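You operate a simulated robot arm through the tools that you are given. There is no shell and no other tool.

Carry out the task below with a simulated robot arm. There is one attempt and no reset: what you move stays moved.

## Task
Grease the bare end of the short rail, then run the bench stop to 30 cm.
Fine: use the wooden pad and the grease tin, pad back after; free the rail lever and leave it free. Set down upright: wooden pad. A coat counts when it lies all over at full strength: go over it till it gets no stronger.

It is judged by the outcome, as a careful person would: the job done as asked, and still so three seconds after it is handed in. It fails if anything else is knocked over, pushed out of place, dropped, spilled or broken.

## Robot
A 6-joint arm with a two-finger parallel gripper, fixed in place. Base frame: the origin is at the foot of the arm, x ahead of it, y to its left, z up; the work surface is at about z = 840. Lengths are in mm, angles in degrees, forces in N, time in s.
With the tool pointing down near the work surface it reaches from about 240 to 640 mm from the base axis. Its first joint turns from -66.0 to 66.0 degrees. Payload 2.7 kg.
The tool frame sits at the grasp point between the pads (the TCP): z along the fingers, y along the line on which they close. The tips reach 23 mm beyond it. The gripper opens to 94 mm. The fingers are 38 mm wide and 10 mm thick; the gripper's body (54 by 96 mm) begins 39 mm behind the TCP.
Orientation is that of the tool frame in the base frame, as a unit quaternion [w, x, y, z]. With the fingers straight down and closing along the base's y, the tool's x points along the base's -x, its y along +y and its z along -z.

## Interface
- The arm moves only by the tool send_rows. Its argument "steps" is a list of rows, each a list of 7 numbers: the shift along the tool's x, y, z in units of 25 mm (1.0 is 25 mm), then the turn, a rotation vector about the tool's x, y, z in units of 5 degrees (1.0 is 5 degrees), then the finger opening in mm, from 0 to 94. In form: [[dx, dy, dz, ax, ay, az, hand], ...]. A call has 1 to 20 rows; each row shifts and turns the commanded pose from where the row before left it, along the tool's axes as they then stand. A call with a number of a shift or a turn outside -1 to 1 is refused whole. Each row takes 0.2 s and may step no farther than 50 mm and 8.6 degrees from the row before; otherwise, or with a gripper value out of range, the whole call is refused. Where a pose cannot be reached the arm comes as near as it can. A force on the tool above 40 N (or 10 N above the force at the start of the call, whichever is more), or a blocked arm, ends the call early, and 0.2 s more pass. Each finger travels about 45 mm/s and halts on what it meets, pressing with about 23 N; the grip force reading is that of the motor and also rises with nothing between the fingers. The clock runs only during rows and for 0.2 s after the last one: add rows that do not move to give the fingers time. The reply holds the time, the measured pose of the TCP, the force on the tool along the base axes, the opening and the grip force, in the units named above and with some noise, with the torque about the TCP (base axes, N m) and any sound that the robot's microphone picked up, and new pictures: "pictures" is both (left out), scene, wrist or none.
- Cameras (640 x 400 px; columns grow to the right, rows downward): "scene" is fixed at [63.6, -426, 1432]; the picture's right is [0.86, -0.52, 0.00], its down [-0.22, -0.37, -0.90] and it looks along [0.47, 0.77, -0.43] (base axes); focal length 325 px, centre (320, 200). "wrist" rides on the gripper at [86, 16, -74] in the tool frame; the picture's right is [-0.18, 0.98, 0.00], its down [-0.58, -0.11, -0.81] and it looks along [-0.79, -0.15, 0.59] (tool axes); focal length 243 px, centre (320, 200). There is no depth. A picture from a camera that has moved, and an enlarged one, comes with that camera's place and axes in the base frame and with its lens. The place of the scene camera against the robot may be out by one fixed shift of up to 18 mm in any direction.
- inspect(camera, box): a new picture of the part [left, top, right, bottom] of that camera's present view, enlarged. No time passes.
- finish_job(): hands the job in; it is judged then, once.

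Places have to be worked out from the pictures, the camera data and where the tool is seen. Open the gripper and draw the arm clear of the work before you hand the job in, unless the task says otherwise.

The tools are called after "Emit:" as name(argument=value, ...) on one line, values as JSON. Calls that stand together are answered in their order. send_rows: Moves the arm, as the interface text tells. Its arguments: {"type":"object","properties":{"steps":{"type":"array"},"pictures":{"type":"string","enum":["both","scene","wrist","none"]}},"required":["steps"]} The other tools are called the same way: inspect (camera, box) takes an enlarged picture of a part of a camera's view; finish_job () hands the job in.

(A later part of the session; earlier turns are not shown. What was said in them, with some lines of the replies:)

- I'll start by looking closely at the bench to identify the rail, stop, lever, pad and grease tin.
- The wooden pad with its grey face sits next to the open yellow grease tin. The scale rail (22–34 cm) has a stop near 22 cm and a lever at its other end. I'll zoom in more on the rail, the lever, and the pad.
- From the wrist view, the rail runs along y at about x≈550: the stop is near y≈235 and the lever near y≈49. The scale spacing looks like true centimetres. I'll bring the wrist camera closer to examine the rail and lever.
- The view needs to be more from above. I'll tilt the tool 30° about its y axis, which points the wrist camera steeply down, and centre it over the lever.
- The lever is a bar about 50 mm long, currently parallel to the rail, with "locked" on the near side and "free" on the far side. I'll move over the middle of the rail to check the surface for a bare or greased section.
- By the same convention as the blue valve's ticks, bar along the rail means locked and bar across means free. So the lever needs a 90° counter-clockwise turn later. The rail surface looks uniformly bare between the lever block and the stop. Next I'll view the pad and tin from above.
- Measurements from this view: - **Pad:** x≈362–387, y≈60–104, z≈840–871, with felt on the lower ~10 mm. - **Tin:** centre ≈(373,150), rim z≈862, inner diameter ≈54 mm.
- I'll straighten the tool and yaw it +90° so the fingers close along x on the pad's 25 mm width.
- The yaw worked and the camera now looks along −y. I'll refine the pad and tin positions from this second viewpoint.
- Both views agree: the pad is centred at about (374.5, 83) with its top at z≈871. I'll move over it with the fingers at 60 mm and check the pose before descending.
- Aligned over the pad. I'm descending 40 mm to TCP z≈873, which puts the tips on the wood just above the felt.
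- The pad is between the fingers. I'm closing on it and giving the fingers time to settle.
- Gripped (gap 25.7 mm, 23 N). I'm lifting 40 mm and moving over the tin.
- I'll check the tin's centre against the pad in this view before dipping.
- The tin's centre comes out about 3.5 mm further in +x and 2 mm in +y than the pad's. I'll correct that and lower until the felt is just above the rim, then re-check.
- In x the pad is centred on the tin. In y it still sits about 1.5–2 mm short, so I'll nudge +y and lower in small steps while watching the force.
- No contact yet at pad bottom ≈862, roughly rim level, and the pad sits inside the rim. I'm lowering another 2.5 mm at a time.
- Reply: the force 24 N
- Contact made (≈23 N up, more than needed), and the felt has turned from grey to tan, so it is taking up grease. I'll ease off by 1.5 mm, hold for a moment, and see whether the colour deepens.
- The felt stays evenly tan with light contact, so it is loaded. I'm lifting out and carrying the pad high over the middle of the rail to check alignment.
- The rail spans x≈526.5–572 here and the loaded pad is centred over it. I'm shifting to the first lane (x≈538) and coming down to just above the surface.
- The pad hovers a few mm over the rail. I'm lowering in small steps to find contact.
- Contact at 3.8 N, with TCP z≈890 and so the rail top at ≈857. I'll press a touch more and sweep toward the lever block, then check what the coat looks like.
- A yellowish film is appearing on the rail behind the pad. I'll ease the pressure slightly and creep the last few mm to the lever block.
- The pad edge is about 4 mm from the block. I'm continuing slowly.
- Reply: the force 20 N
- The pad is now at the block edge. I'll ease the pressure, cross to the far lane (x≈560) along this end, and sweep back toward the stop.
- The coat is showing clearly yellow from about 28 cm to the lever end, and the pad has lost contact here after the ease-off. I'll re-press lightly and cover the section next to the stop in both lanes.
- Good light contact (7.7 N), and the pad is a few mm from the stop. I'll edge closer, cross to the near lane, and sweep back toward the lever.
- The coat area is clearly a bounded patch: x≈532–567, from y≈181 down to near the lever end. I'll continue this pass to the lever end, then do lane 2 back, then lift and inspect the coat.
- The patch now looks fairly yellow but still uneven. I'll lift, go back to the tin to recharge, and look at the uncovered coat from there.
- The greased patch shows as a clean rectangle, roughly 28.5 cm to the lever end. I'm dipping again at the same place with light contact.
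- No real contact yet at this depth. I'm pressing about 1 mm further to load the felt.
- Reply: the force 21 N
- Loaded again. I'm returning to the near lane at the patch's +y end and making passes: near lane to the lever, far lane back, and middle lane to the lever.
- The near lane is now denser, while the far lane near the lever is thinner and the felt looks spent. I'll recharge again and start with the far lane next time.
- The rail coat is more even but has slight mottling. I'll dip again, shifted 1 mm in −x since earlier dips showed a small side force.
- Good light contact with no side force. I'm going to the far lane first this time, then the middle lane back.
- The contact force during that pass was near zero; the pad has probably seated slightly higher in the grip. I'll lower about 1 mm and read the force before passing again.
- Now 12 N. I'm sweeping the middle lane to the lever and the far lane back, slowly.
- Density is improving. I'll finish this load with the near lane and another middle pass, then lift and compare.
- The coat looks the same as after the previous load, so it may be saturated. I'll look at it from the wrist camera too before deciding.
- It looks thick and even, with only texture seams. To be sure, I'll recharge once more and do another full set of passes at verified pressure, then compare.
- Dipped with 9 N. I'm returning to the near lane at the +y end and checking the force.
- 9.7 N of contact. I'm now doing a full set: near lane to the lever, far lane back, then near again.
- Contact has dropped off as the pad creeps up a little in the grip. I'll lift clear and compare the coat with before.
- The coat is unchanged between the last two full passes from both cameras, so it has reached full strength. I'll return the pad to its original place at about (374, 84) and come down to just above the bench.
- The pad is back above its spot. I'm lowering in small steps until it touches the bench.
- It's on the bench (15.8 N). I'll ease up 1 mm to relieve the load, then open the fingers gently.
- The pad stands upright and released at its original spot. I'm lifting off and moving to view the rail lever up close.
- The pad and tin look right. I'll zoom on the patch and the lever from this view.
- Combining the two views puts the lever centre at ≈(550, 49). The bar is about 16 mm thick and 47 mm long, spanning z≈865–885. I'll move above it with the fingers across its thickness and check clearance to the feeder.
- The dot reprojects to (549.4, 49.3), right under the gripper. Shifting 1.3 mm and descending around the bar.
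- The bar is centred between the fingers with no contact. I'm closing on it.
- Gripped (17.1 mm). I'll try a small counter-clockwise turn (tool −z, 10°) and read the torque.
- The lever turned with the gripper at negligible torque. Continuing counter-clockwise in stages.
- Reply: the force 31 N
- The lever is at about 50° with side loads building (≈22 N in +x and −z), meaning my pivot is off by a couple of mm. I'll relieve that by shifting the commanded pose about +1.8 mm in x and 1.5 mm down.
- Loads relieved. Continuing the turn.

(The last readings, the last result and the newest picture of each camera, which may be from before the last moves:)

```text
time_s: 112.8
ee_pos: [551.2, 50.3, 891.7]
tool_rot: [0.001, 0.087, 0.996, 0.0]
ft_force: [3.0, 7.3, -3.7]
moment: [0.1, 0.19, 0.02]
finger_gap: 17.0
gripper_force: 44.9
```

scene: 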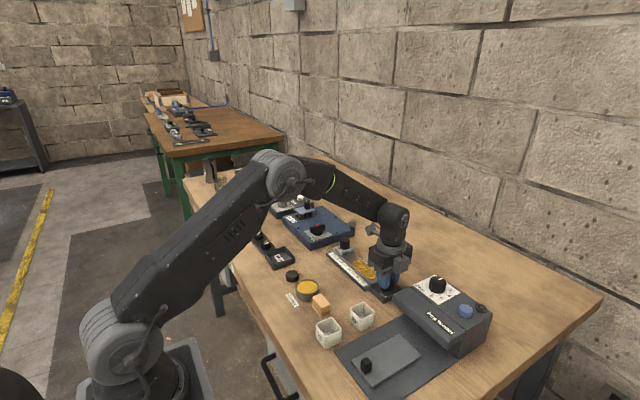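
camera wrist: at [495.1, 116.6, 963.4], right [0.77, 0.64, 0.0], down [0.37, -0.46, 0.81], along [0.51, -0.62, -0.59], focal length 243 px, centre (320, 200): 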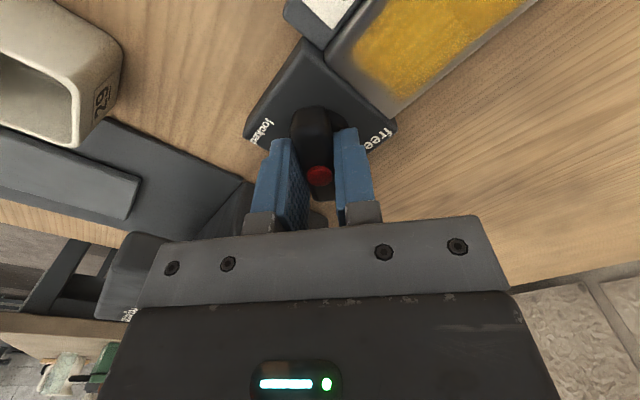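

Emit:
send_rows(steps=[[0, 0.02, 0, 0, 0, -1, 5], [0, 0, 0, 0, 0, -1, 5], [0, 0, 0, 0, 0, 0, 5]])

Emit:
inspect(camera="scene", box=[340, 220, 440, 310])

Emit:
inspect(camera="wrist", box=[220, 60, 440, 240])

```text
time_s: 113.6
ee_pos: [551.0, 51.3, 892.3]
tool_rot: [0.001, -0.001, 1.0, 0.0]
ft_force: [11.5, 8.8, -10.2]
moment: [0.04, 0.14, -0.1]
finger_gap: 16.8
gripper_force: 44.9
camera wrist: at [465.0, 65.8, 963.4], right [0.18, 0.98, 0.0], down [0.58, -0.11, 0.81], along [0.79, -0.15, -0.59], focal length 243 px, centre (320, 200)
```

scene: 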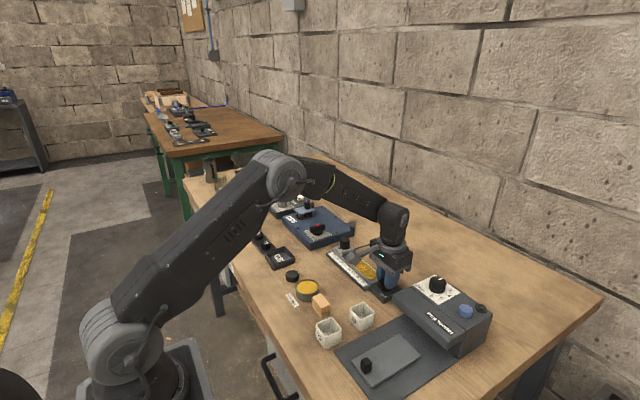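
wrist: 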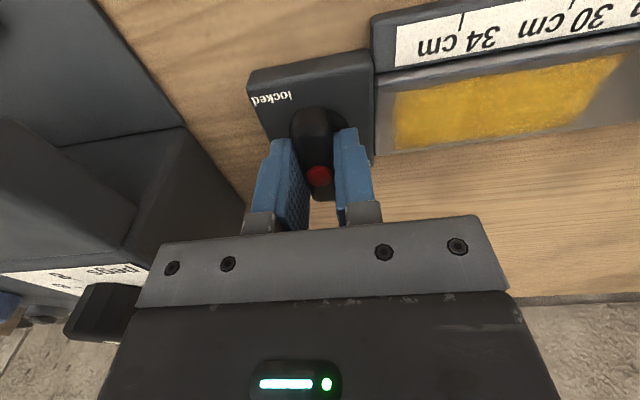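

```text
4.44 times, centred on (390, 265) of scene
camera zoom: at [64.1, -425.8, 1432.1], right [0.86, -0.52, 0.0], down [-0.22, -0.37, -0.9], along [0.47, 0.77, -0.43], focal length 1445 px, centre (9, -89)
```

zoom: 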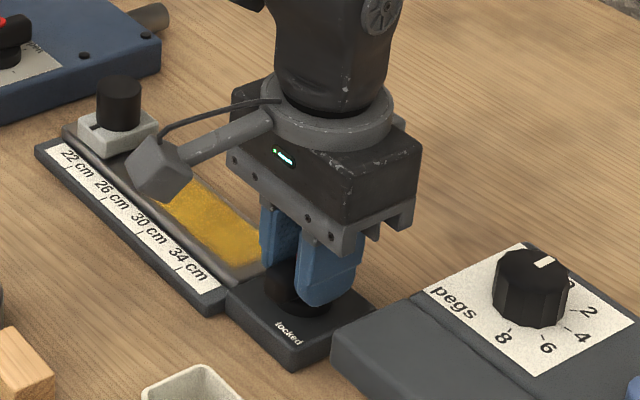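

```text
2.22 times, centred on (330, 150) of wrist
camera zoom: at [465.0, 65.8, 963.4], right [0.18, 0.98, 0.0], down [0.58, -0.11, 0.81], along [0.79, -0.15, -0.59], focal length 539 px, centre (298, 311)
```

zoom: 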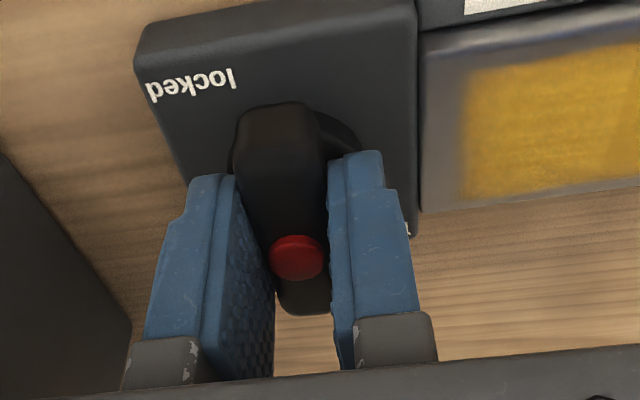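

The bar now lies across the rail. I'll relieve the residual load, open, and rise a bit to verify the lever's position against its labels.

Emit:
send_rows(steps=[[-0.04, 0.03, 0.04, 0, 0, 0, 5], [0, 0, 0, 0, 0, 0, 5], [0, 0, 0, 0, 0, 0, 50], [0, 0, 0, 0, 0, 0, 50], [0, 0, 0, 0, 0, 0, 50], [0, 0, -0.6, 0, 0, 0, 50], [0, 0, -0.8, 0, 0, 0, 50], [0.6, 0, -0.8, 0, 0, 0, 50], [0.9, 0, 0, 0, 0, 0, 50], [0, 0, 0, 0, 0, 0, 50]])

Emit:
inspect(camera="scene", box=[340, 220, 440, 310])

Emit:
inspect(camera="wrist", box=[220, 60, 440, 240])

```text
time_s: 115.8
ee_pos: [514.2, 50.5, 945.3]
tool_rot: [0.0, -0.001, 1.0, -0.001]
ft_force: [-0.2, 0.8, -0.1]
moment: [0.02, -0.01, 0.02]
finger_gap: 50.1
gripper_force: 0.1
camera wrist: at [427.1, 66.5, 1017.2], right [0.18, 0.98, 0.0], down [0.58, -0.11, 0.81], along [0.79, -0.15, -0.59], focal length 243 px, centre (320, 200)
```

scene: 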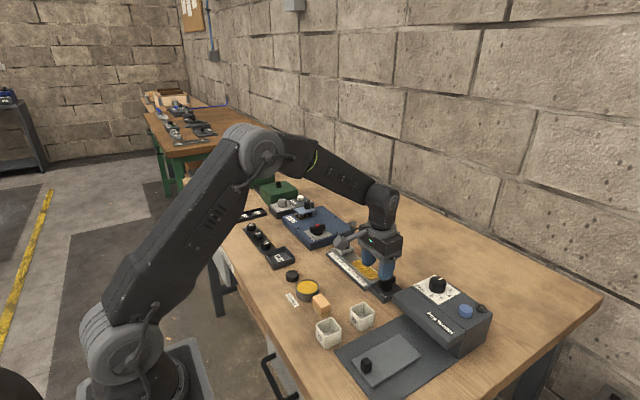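
wrist: 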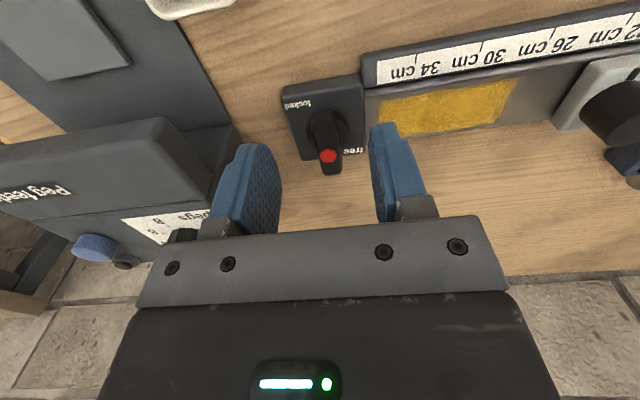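

```text
4.44 times, centred on (390, 265) of scene
camera zoom: at [63.6, -426.0, 1432.0], right [0.86, -0.52, 0.0], down [-0.22, -0.37, -0.9], along [0.47, 0.77, -0.43], focal length 1445 px, centre (9, -89)
```

zoom: 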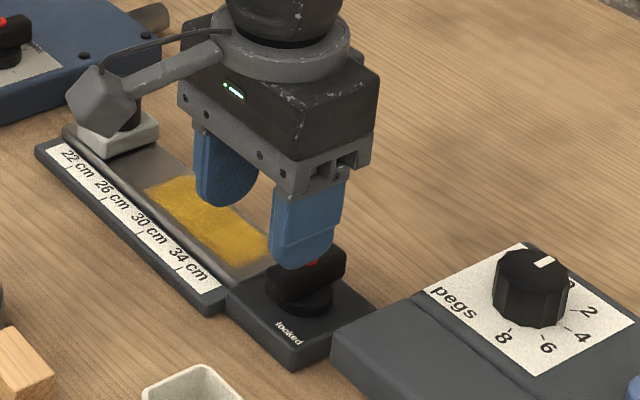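

```text
2.22 times, centred on (330, 150) of wrist
camera zoom: at [427.1, 66.5, 1017.2], right [0.18, 0.98, 0.0], down [0.58, -0.11, 0.81], along [0.79, -0.15, -0.59], focal length 539 px, centre (298, 311)
```

zoom: 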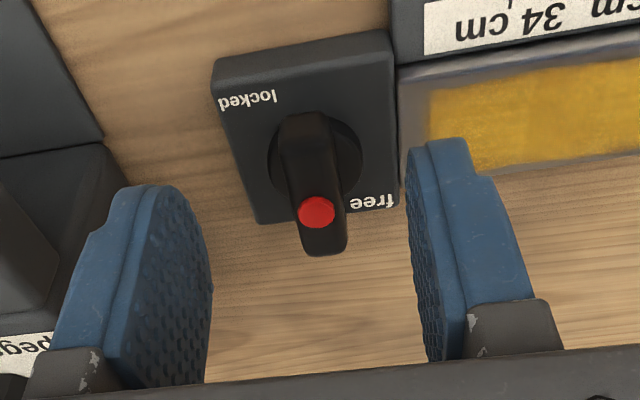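

The lever sits at "free" (bar across the rail) and stays there. Next is the stop, so I'm moving to view it, its knob and the scale marks.

Emit:
send_rows(steps=[[0.151, 0.887, -0.089, 0, 0, 0, 70], [0.151, 0.887, -0.089, 0, 0, 0, 70], [0.151, 0.887, -0.089, 0, 0, 0, 70], [0.151, 0.887, -0.089, 0, 0, 0, 70], [0.151, 0.887, -0.089, 0, 0, 0, 70], [0.151, 0.887, -0.089, 0, 0, 0, 70], [0.151, 0.887, -0.089, 0, 0, 0, 70], [0.151, 0.887, -0.089, 0, 0, 0, 70], [0.151, 0.887, -0.089, 0, 0, 0, 70], [0, 0, 0, 0, 0, 0, 70]])

Emit:
inspect(camera="wrist", box=[180, 60, 440, 220])

Emit:
inspect(camera="scene", box=[345, 240, 425, 305])

```text
time_s: 118.0
ee_pos: [478.4, 251.5, 965.0]
tool_rot: [0.0, 0.0, 1.0, 0.0]
ft_force: [0.6, -0.2, -0.5]
moment: [0.01, -0.01, 0.01]
finger_gap: 70.4
gripper_force: 0.1
camera wrist: at [392.9, 266.9, 1037.7], right [0.18, 0.98, 0.0], down [0.58, -0.11, 0.81], along [0.79, -0.15, -0.59], focal length 243 px, centre (320, 200)
```

scene: 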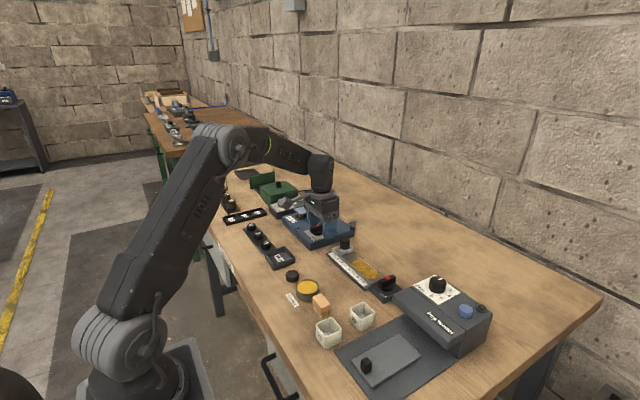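
wrist: 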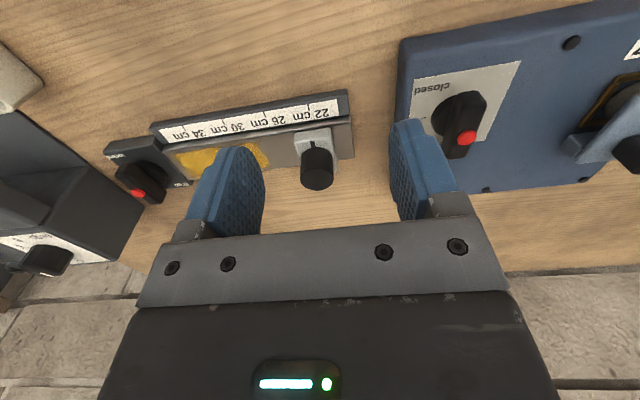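

```text
2.46 times, centred on (310, 140) of wrist
camera zoom: at [392.9, 266.9, 1037.7], right [0.18, 0.98, 0.0], down [0.58, -0.11, 0.81], along [0.79, -0.15, -0.59], focal length 597 px, centre (345, 348)
```

zoom: 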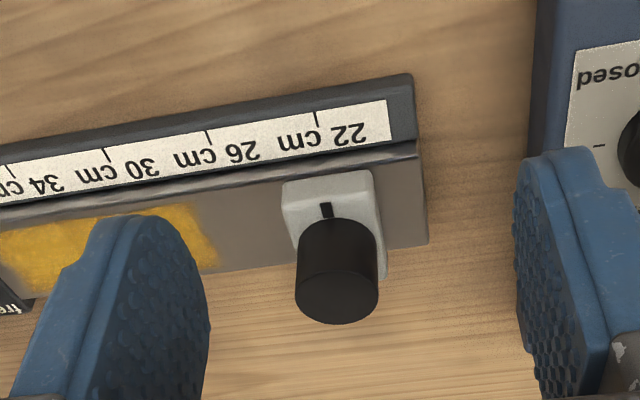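

```text
6.15 times, centred on (385, 272) of scene
camera zoom: at [63.6, -426.0, 1432.0], right [0.86, -0.52, 0.0], down [-0.22, -0.37, -0.9], along [0.47, 0.77, -0.43], focal length 2001 px, centre (-80, -246)
```

zoom: 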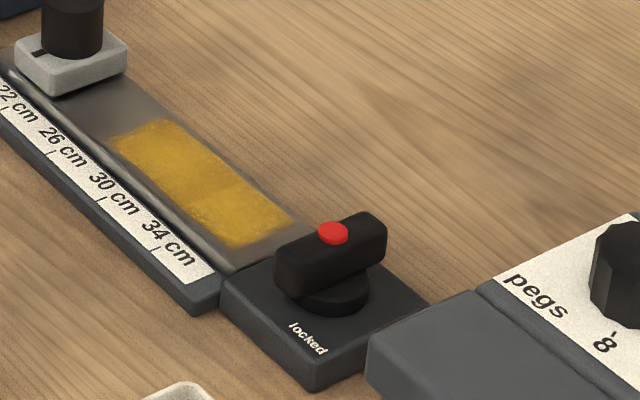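

Lever confirmed across the rail. The ticks project to exact 40 mm spacing: 22 cm at y≈234.7 and 30 cm at y≈154.9. The stop's index is at y≈233.5, and its knob is centred at about (549.5, 234), 30 mm in diameter, top z≈898. I'll move over the knob.

Emit:
send_rows(steps=[[-0.947, -0.227, 0.333, 0, 0, 0, 60], [-0.947, -0.227, 0.333, 0, 0, 0, 60], [-0.947, -0.227, 0.333, 0, 0, 0, 60], [0, 0, 0, 0, 0, 0, 60]])

Emit:
inspect(camera="wrist", box=[200, 0, 440, 220])

```text
time_s: 119.0
ee_pos: [550.9, 233.3, 940.2]
tool_rot: [0.0, 0.0, 1.0, 0.0]
ft_force: [0.3, 0.7, 0.0]
moment: [-0.02, 0.01, -0.02]
finger_gap: 59.8
gripper_force: 0.1
camera wrist: at [464.5, 249.0, 1012.6], right [0.18, 0.98, 0.0], down [0.58, -0.11, 0.81], along [0.79, -0.15, -0.59], focal length 243 px, centre (320, 200)
```

scene: 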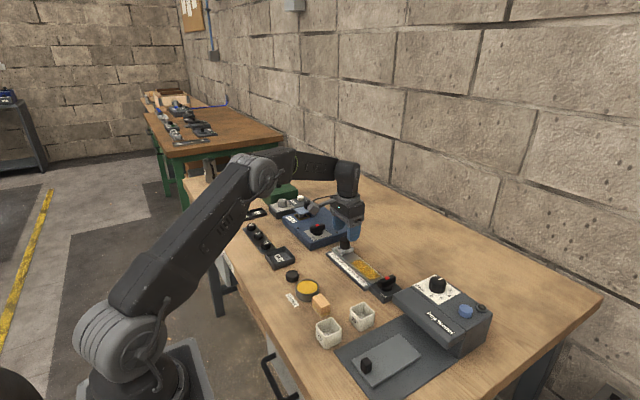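
wrist: 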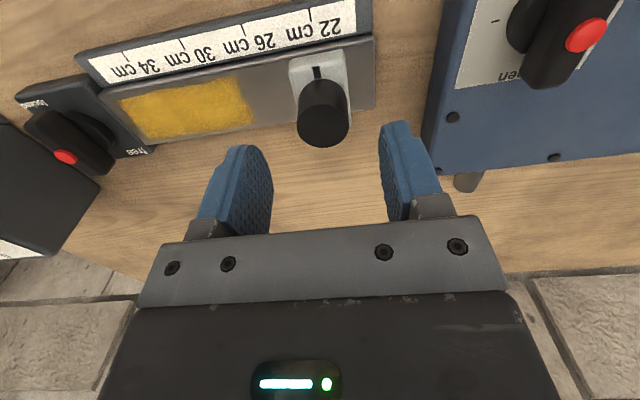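

```text
1.82 times, centred on (320, 110) of wrist
camera zoom: at [464.5, 249.0, 1012.6], right [0.18, 0.98, 0.0], down [0.58, -0.11, 0.81], along [0.79, -0.15, -0.59], focal length 441 px, centre (320, 364)
```

zoom: 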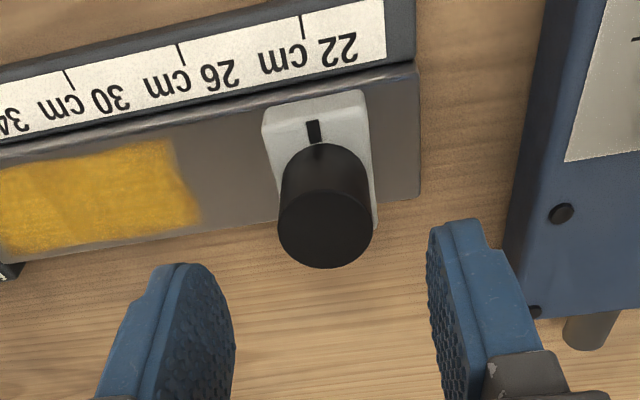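

The knob is within 2 mm of the gripper axis. Correcting slightly and descending so the fingers straddle it along y.

Emit:
send_rows(steps=[[0.07, 0.05, 0.4, 0, 0, 0, 60], [0, 0, 0.4, 0, 0, 0, 60], [0, 0, 0.4, 0, 0, 0, 60], [0, 0, 0.42, 0, 0, 0, 60], [0, 0, 0, 0, 0, 0, 60]])

Emit:
inspect(camera="wrist", box=[200, 0, 440, 220])

Emit:
inspect(camera="scene", box=[310, 210, 400, 290])

```text
time_s: 120.2
ee_pos: [548.7, 234.1, 898.2]
tool_rot: [0.0, 0.0, 1.0, 0.0]
ft_force: [0.1, 0.3, 0.2]
moment: [-0.01, -0.01, -0.02]
finger_gap: 60.0
gripper_force: 0.0
camera wrist: at [462.8, 250.3, 970.5], right [0.18, 0.98, 0.0], down [0.58, -0.11, 0.81], along [0.79, -0.15, -0.59], focal length 243 px, centre (320, 200)
```

scene: 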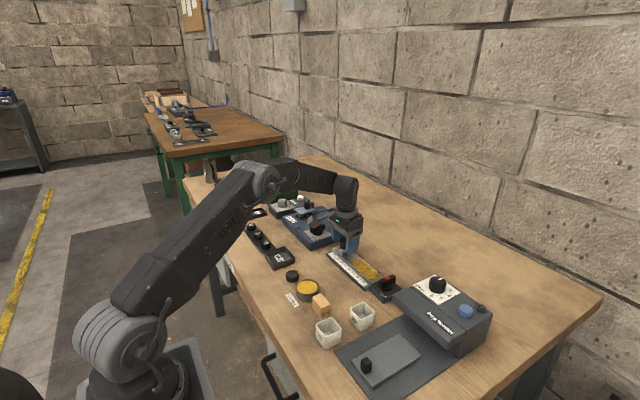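
wrist: 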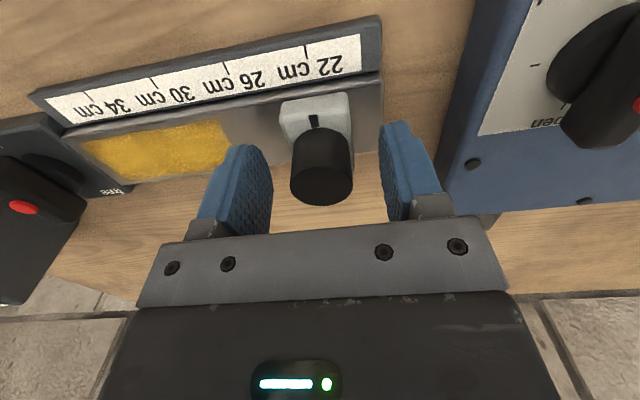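

```text
1.82 times, centred on (320, 110) of wrist
camera zoom: at [462.8, 250.3, 970.5], right [0.18, 0.98, 0.0], down [0.58, -0.11, 0.81], along [0.79, -0.15, -0.59], focal length 441 px, centre (320, 364)
```

zoom: 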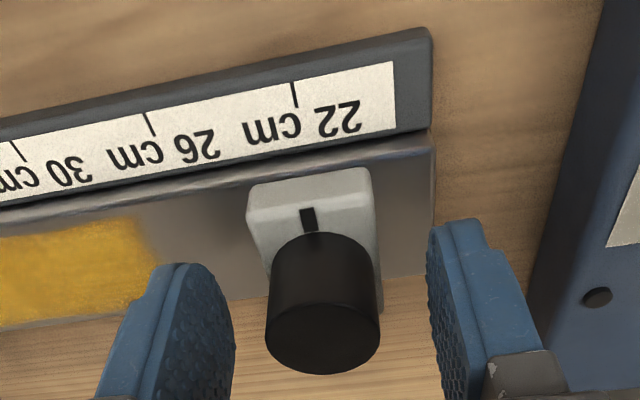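

```text
5.00 times, centred on (355, 250) of scene
camera zoom: at [63.6, -426.0, 1432.0], right [0.86, -0.52, 0.0], down [-0.22, -0.37, -0.9], along [0.47, 0.77, -0.43], focal length 1626 px, centre (145, -50)
```

zoom: 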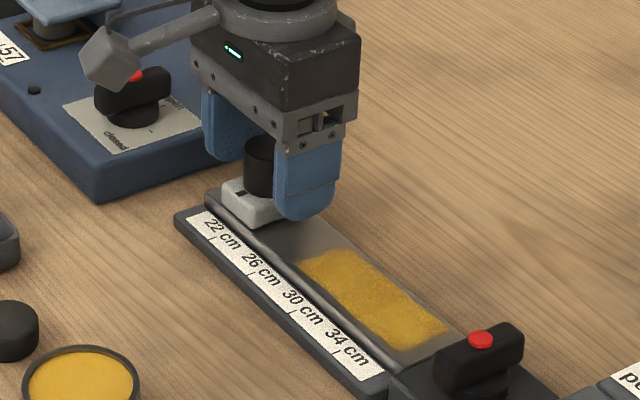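

The fingers straddle the knob and the index reads about 22.1 cm. I'm closing on the knob.

Emit:
send_rows(steps=[[0, 0, 0, 0, 0, 0, 15], [0, 0, 0, 0, 0, 0, 15], [0, 0, 0, 0, 0, 0, 15], [0, 0, 0, 0, 0, 0, 15], [0, 0, 0, 0, 0, 0, 15]], pictures="none")

```text
time_s: 121.4
ee_pos: [549.2, 235.1, 898.7]
tool_rot: [-0.001, 0.0, 1.0, 0.0]
ft_force: [0.4, -0.1, -1.0]
moment: [0.34, -0.08, 0.03]
finger_gap: 29.5
gripper_force: 44.6
```

Gripped (29.5 mm). I'll try a gentle 7.5 mm slide toward 30 cm and watch the force and stop.

Emit:
send_rows(steps=[[0, -0.1, 0, 0, 0, 0, 15], [0, -0.2, 0, 0, 0, 0, 15], [0, 0, 0, 0, 0, 0, 15]], pictures="none")

Emit:
inspect(camera="wrist", box=[200, 0, 440, 220])

```text
time_s: 122.2
ee_pos: [549.3, 226.8, 898.2]
tool_rot: [0.0, 0.0, 1.0, -0.001]
ft_force: [-1.0, -0.4, -5.3]
moment: [0.44, -0.61, 0.08]
finger_gap: 29.6
gripper_force: 44.4
```

```text
1.82 times, centred on (320, 110) of wrist
camera zoom: at [462.9, 242.6, 970.8], right [0.18, 0.98, 0.0], down [0.58, -0.11, 0.81], along [0.79, -0.15, -0.59], focal length 441 px, centre (320, 364)
```

zoom: 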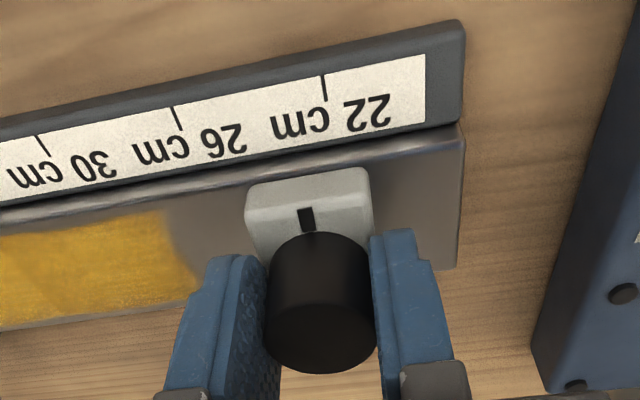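

The stop slides freely, so the lever is indeed free. Continuing most of the way, then I'll fine-tune visually.

Emit:
send_rows(steps=[[0, -0.3, 0, 0, 0, 0, 15], [0, -0.3, 0, 0, 0, 0, 15], [0, -0.3, 0, 0, 0, 0, 15], [0, -0.3, 0, 0, 0, 0, 15], [0, -0.3, 0, 0, 0, 0, 15], [0, -0.3, 0, 0, 0, 0, 15], [0, -0.3, 0, 0, 0, 0, 15], [0, -0.3, 0, 0, 0, 0, 15], [0, -0.3, 0, 0, 0, 0, 15], [0, 0, 0, 0, 0, 0, 15]])

Emit:
inspect(camera="wrist", box=[200, 0, 440, 220])

Emit:
inspect(camera="scene", box=[320, 225, 410, 300])

```text
time_s: 124.4
ee_pos: [549.5, 158.8, 898.5]
tool_rot: [-0.001, 0.0, 1.0, 0.001]
ft_force: [2.6, 0.5, -22.7]
moment: [0.7, -0.64, -0.08]
finger_gap: 29.5
gripper_force: 45.3
camera wrist: at [463.1, 175.8, 971.1], right [0.18, 0.98, 0.0], down [0.58, -0.11, 0.8], along [0.79, -0.15, -0.59], focal length 243 px, centre (320, 200)
```

scene: 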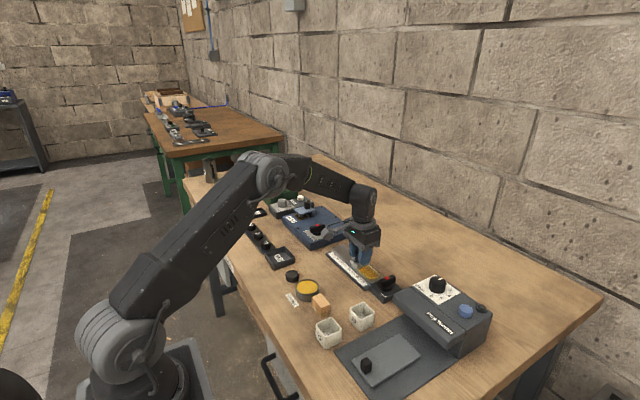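
wrist: 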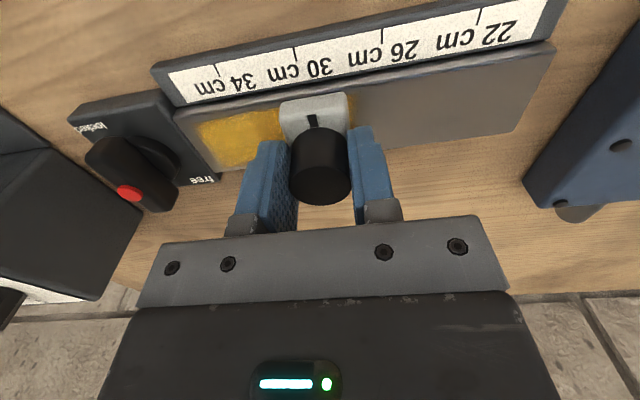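

```text
1.82 times, centred on (320, 110) of wrist
camera zoom: at [463.1, 175.8, 971.1], right [0.18, 0.98, 0.0], down [0.58, -0.11, 0.8], along [0.79, -0.15, -0.59], focal length 441 px, centre (320, 364)
```

zoom: 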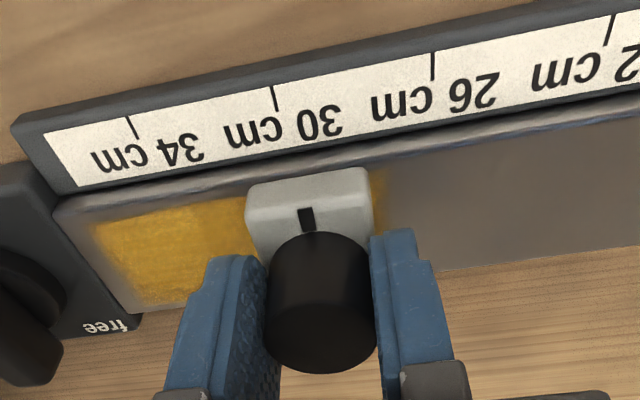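

```text
5.33 times, centred on (365, 262) of scene
camera zoom: at [64.0, -425.9, 1432.0], right [0.86, -0.52, 0.0], down [-0.22, -0.37, -0.9], along [0.47, 0.77, -0.43], focal length 1734 px, centre (80, -133)
```

zoom: 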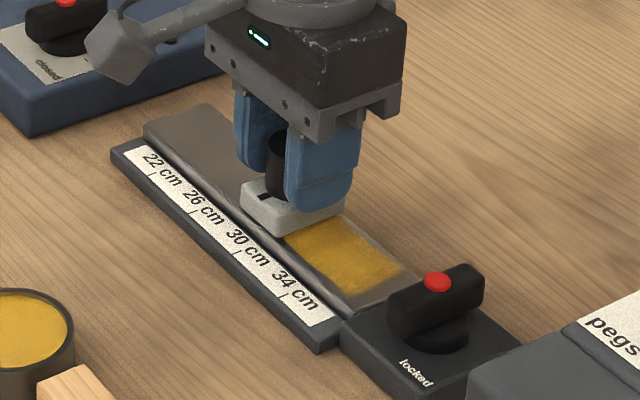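

The stop is near 30 cm: the index is at y≈158.5 against the 30 tick at y≈154.5, so about 4 mm to go. I'll zoom in to refine this before the final nudge.

Emit:
inspect(camera="wrist", box=[265, 25, 365, 135])

Emit:
inspect(camera="scene", box=[345, 245, 385, 280])

```text
3.64 times, centred on (315, 80) of wrist
camera zoom: at [463.1, 175.8, 971.1], right [0.18, 0.98, 0.0], down [0.58, -0.11, 0.8], along [0.79, -0.15, -0.59], focal length 882 px, centre (338, 636)
```

zoom: 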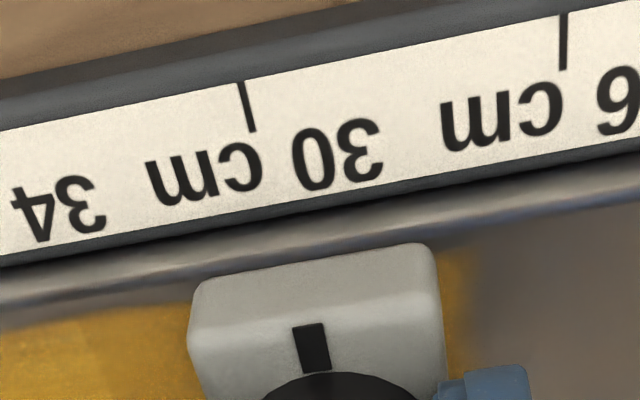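

```text
11.43 times, centred on (365, 262) of scene
camera zoom: at [64.0, -425.9, 1432.0], right [0.86, -0.52, 0.0], down [-0.22, -0.37, -0.9], along [0.47, 0.77, -0.43], focal length 3716 px, centre (-194, -514)
```

zoom: 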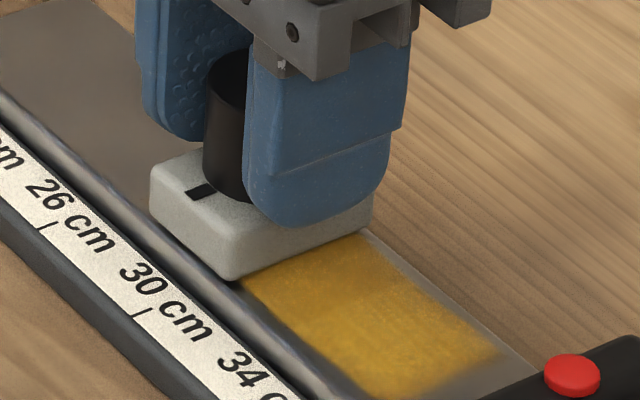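

Two estimates agree that about 4 mm remain. I'll nudge −4 mm in y, easing the vertical pull slightly, and re-check against the tick.

Emit:
send_rows(steps=[[0, -0.08, 0.03, 0, 0, 0, 15], [0, -0.08, 0, 0, 0, 0, 15], [0, 0, 0, 0, 0, 0, 15], [0, 0, 0, 0, 0, 0, 15]], pictures="none")

Emit:
inspect(camera="wrist", box=[265, 25, 365, 135])

Emit:
inspect(camera="scene", box=[345, 245, 385, 280])

```text
time_s: 125.4
ee_pos: [550.3, 155.7, 897.3]
tool_rot: [-0.001, 0.0, 1.0, 0.0]
ft_force: [-4.3, 1.0, -12.4]
moment: [0.58, 0.84, 0.09]
finger_gap: 29.6
gripper_force: 44.9
```

```text
3.64 times, centred on (315, 80) of wrist
camera zoom: at [463.0, 171.1, 971.0], right [0.18, 0.98, 0.0], down [0.58, -0.11, 0.81], along [0.79, -0.15, -0.59], focal length 882 px, centre (338, 636)
```

zoom: 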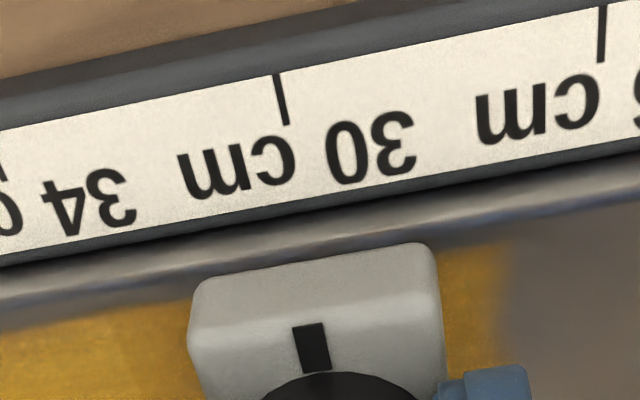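

```text
11.43 times, centred on (365, 262) of scene
camera zoom: at [63.7, -426.0, 1432.0], right [0.86, -0.52, 0.0], down [-0.22, -0.37, -0.9], along [0.47, 0.77, -0.43], focal length 3716 px, centre (-194, -514)
```

zoom: 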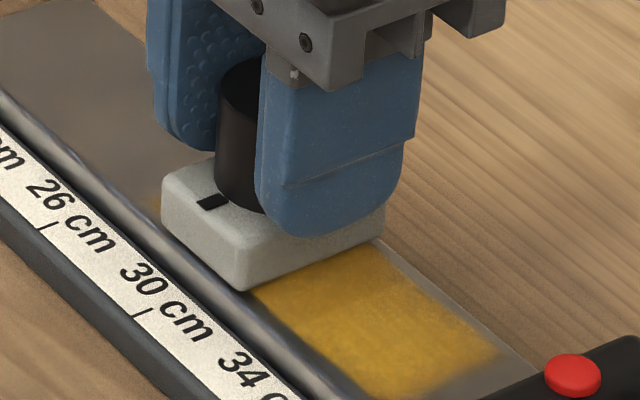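

The index now coincides with the 30 cm tick within about 0.3 mm by my projection. I'm opening and rising straight up, then checking again.

Emit:
send_rows(steps=[[0, 0, 0, 0, 0, 0, 40], [0, 0, 0, 0, 0, 0, 60], [0, 0, 0, 0, 0, 0, 60], [0, 0, 0, 0, 0, 0, 60], [0, 0, -0.4, 0, 0, 0, 60], [0, 0, -0.8, 0, 0, 0, 60], [0, 0, -0.9, 0, 0, 0, 60], [0, 0, 0, 0, 0, 0, 60]])

Emit:
inspect(camera="wrist", box=[200, 0, 440, 180])

Emit:
inspect(camera="scene", box=[325, 235, 405, 300])

```text
time_s: 127.2
ee_pos: [550.9, 154.4, 950.7]
tool_rot: [0.0, 0.0, 1.0, 0.0]
ft_force: [-0.6, 0.6, 0.0]
moment: [-0.03, -0.02, 0.01]
finger_gap: 60.0
gripper_force: 0.0
camera wrist: at [464.1, 170.6, 1024.2], right [0.18, 0.98, 0.0], down [0.58, -0.11, 0.81], along [0.79, -0.15, -0.59], focal length 243 px, centre (320, 200)
```

scene: 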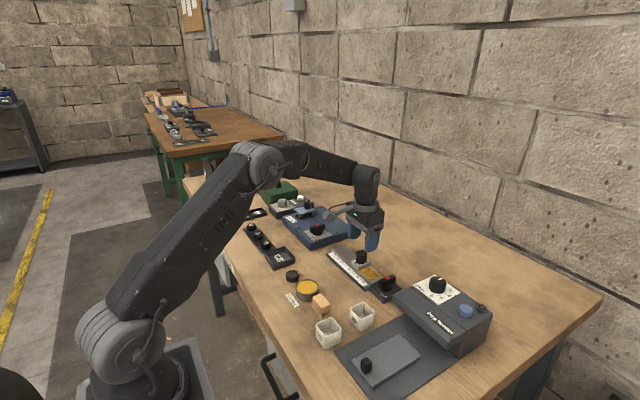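
wrist: 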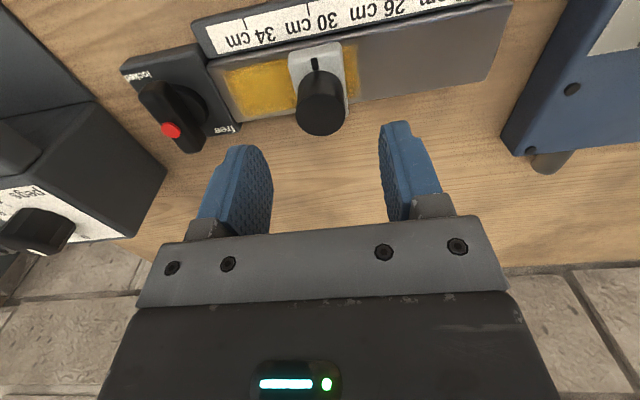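

```text
2.22 times, centred on (320, 90) of wrist
camera zoom: at [464.1, 170.6, 1024.2], right [0.18, 0.98, 0.0], down [0.58, -0.11, 0.81], along [0.79, -0.15, -0.59], focal length 539 px, centre (320, 444)
```

zoom: 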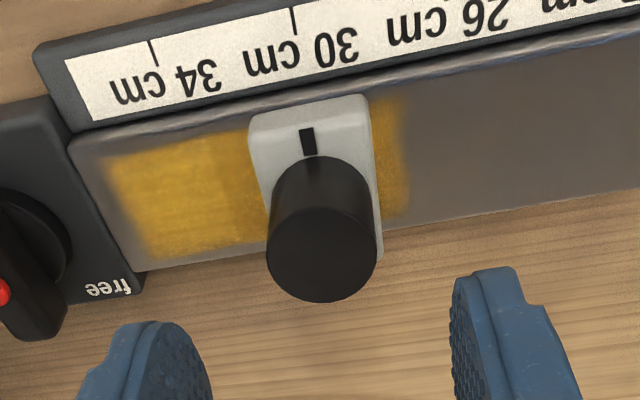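

```text
6.15 times, centred on (365, 268) of scene
camera zoom: at [63.6, -426.0, 1432.0], right [0.86, -0.52, 0.0], down [-0.22, -0.37, -0.9], along [0.47, 0.77, -0.43], focal length 2001 px, centre (43, -215)
```

zoom: 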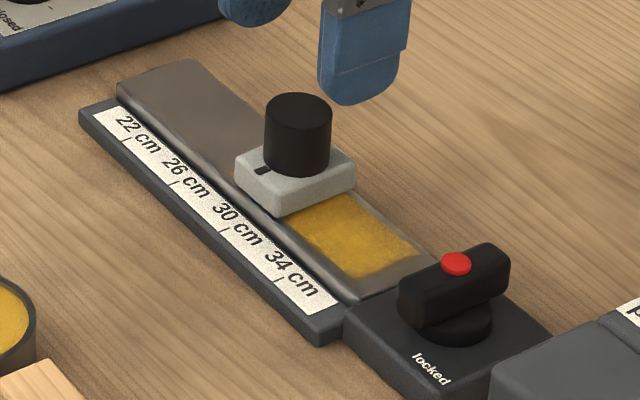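

The stop rests at 30 cm with the index in line with the tick, the lever is across at "free", and the coat is intact on both sides of the stop. I'll retract the arm to near its start pose with the gripper open and do a last overview.

Emit:
send_rows(steps=[[0.6, -0.4, -0.98, 0, 0, 0, 94], [0.6, -0.4, -0.98, 0, 0, 0, 94], [0.6, -0.4, -0.98, 0, 0, 0, 94], [0.6, -0.4, -0.98, 0, 0, 0, 94], [0.6, -0.4, -0.98, 0, 0, 0, 94], [0.6, -0.4, -0.98, 0, 0, 0, 94], [0.6, -0.4, -0.98, 0, 0, 0, 94], [0.6, -0.4, -0.98, 0, 0, 0, 94], [0.6, -0.4, -0.98, 0, 0, 0, 94], [0.6, -0.4, -0.98, 0, 0, 0, 94], [0, 0, 0, 0, 0, 0, 94]])

Emit:
inspect(camera="scene", box=[270, 220, 430, 350])

Emit:
inspect(camera="wrist", box=[300, 20, 480, 130])

Emit:
inspect(camera="scene", box=[200, 160, 360, 260])

```text
time_s: 129.6
ee_pos: [399.5, 55.7, 1195.4]
tool_rot: [0.0, 0.0, 1.0, 0.0]
ft_force: [0.5, -0.9, -0.7]
moment: [0.01, 0.04, 0.0]
finger_gap: 94.0
gripper_force: 0.1
camera wrist: at [314.0, 72.6, 1269.0], right [0.18, 0.98, 0.0], down [0.58, -0.11, 0.81], along [0.79, -0.15, -0.59], focal length 243 px, centre (320, 200)
```

scene: 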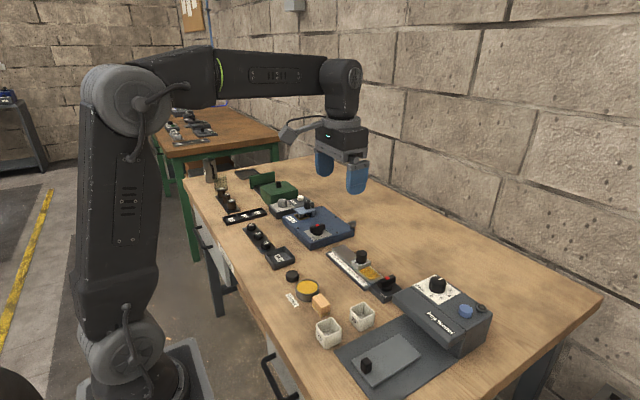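
wrist: 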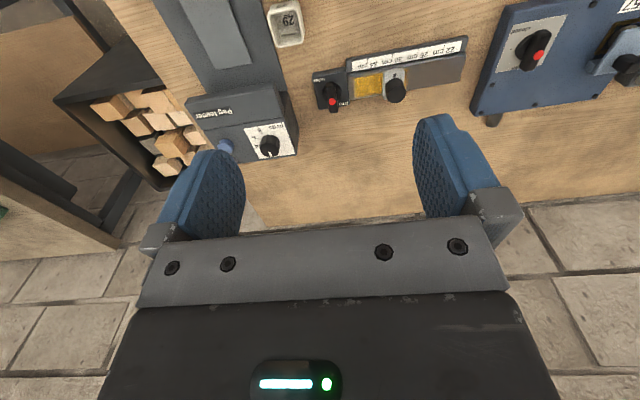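

```text
3.08 times, centred on (350, 285) of scene
camera zoom: at [63.6, -426.0, 1432.0], right [0.86, -0.52, 0.0], down [-0.22, -0.37, -0.9], along [0.47, 0.77, -0.43], focal length 1001 px, centre (228, -62)
```

zoom: 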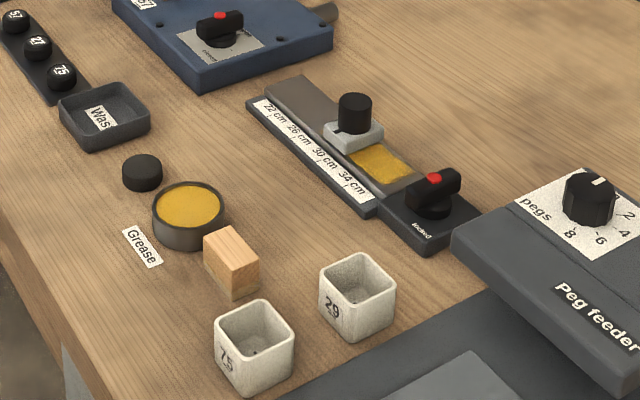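

```text
3.56 times, centred on (390, 75) of wrist
camera zoom: at [314.0, 72.6, 1269.0], right [0.18, 0.98, 0.0], down [0.58, -0.11, 0.81], along [0.79, -0.15, -0.59], focal length 863 px, centre (71, 644)
```

zoom: 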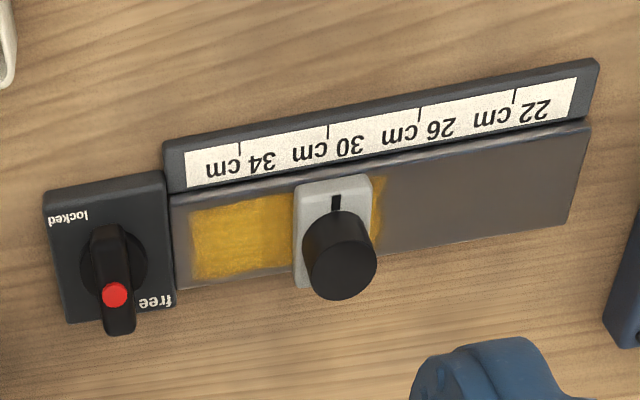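

```text
4.00 times, centred on (280, 210) of scene
camera zoom: at [63.6, -426.0, 1432.0], right [0.86, -0.52, 0.0], down [-0.22, -0.37, -0.9], along [0.47, 0.77, -0.43], focal length 1301 px, centre (480, 160)
```

zoom: 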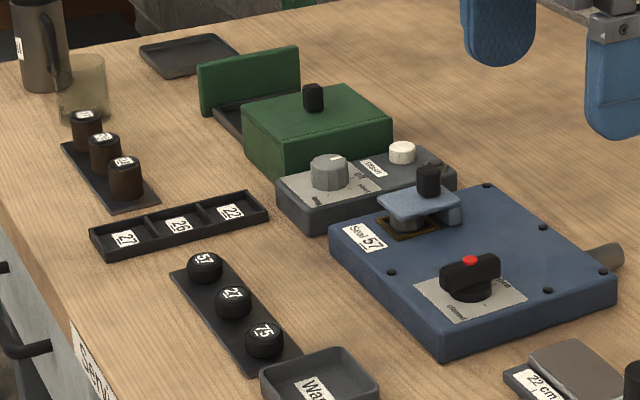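

The final overview matches the task:
- **Coat:** the rail end is coated, with no change over the last full pass.
- **Stop:** it stands at 30 cm, in line with the tick.
- **Lever:** it is at "free".
- **Pad:** it stands upright in its original place beside the tin.
- **Bench and arm:** nothing else looks moved, and the arm is clear with the gripper open.

I'm handing the job in.

Emit:
finish_job()

```text
The job is handed in.
```

I greased the bare end of the short rail, freed the rail lever, and ran the bench stop to 30 cm. The job is handed in. I don't have the judge's result.

- **Grease:** I loaded the pad from the tin four times and covered the patch that takes grease, about 34 by 90 mm, in overlapping lanes. The last full pass made no visible difference from either camera, so I took the coat as full strength.
- **Lever:** I turned it 90° to "free" and left it there. The stop slid without resistance afterwards.
- **Stop:** the index mark lines up with the 30 cm tick to within about 0.5 mm, measured from the camera pictures. It now stands over part of the greased patch, and the coat visible on both sides of it looks intact.
- **Pad:** it is back upright in its original spot beside the tin.

Nothing else on the bench looked moved in the final pictures. The arm is clear with the gripper open.
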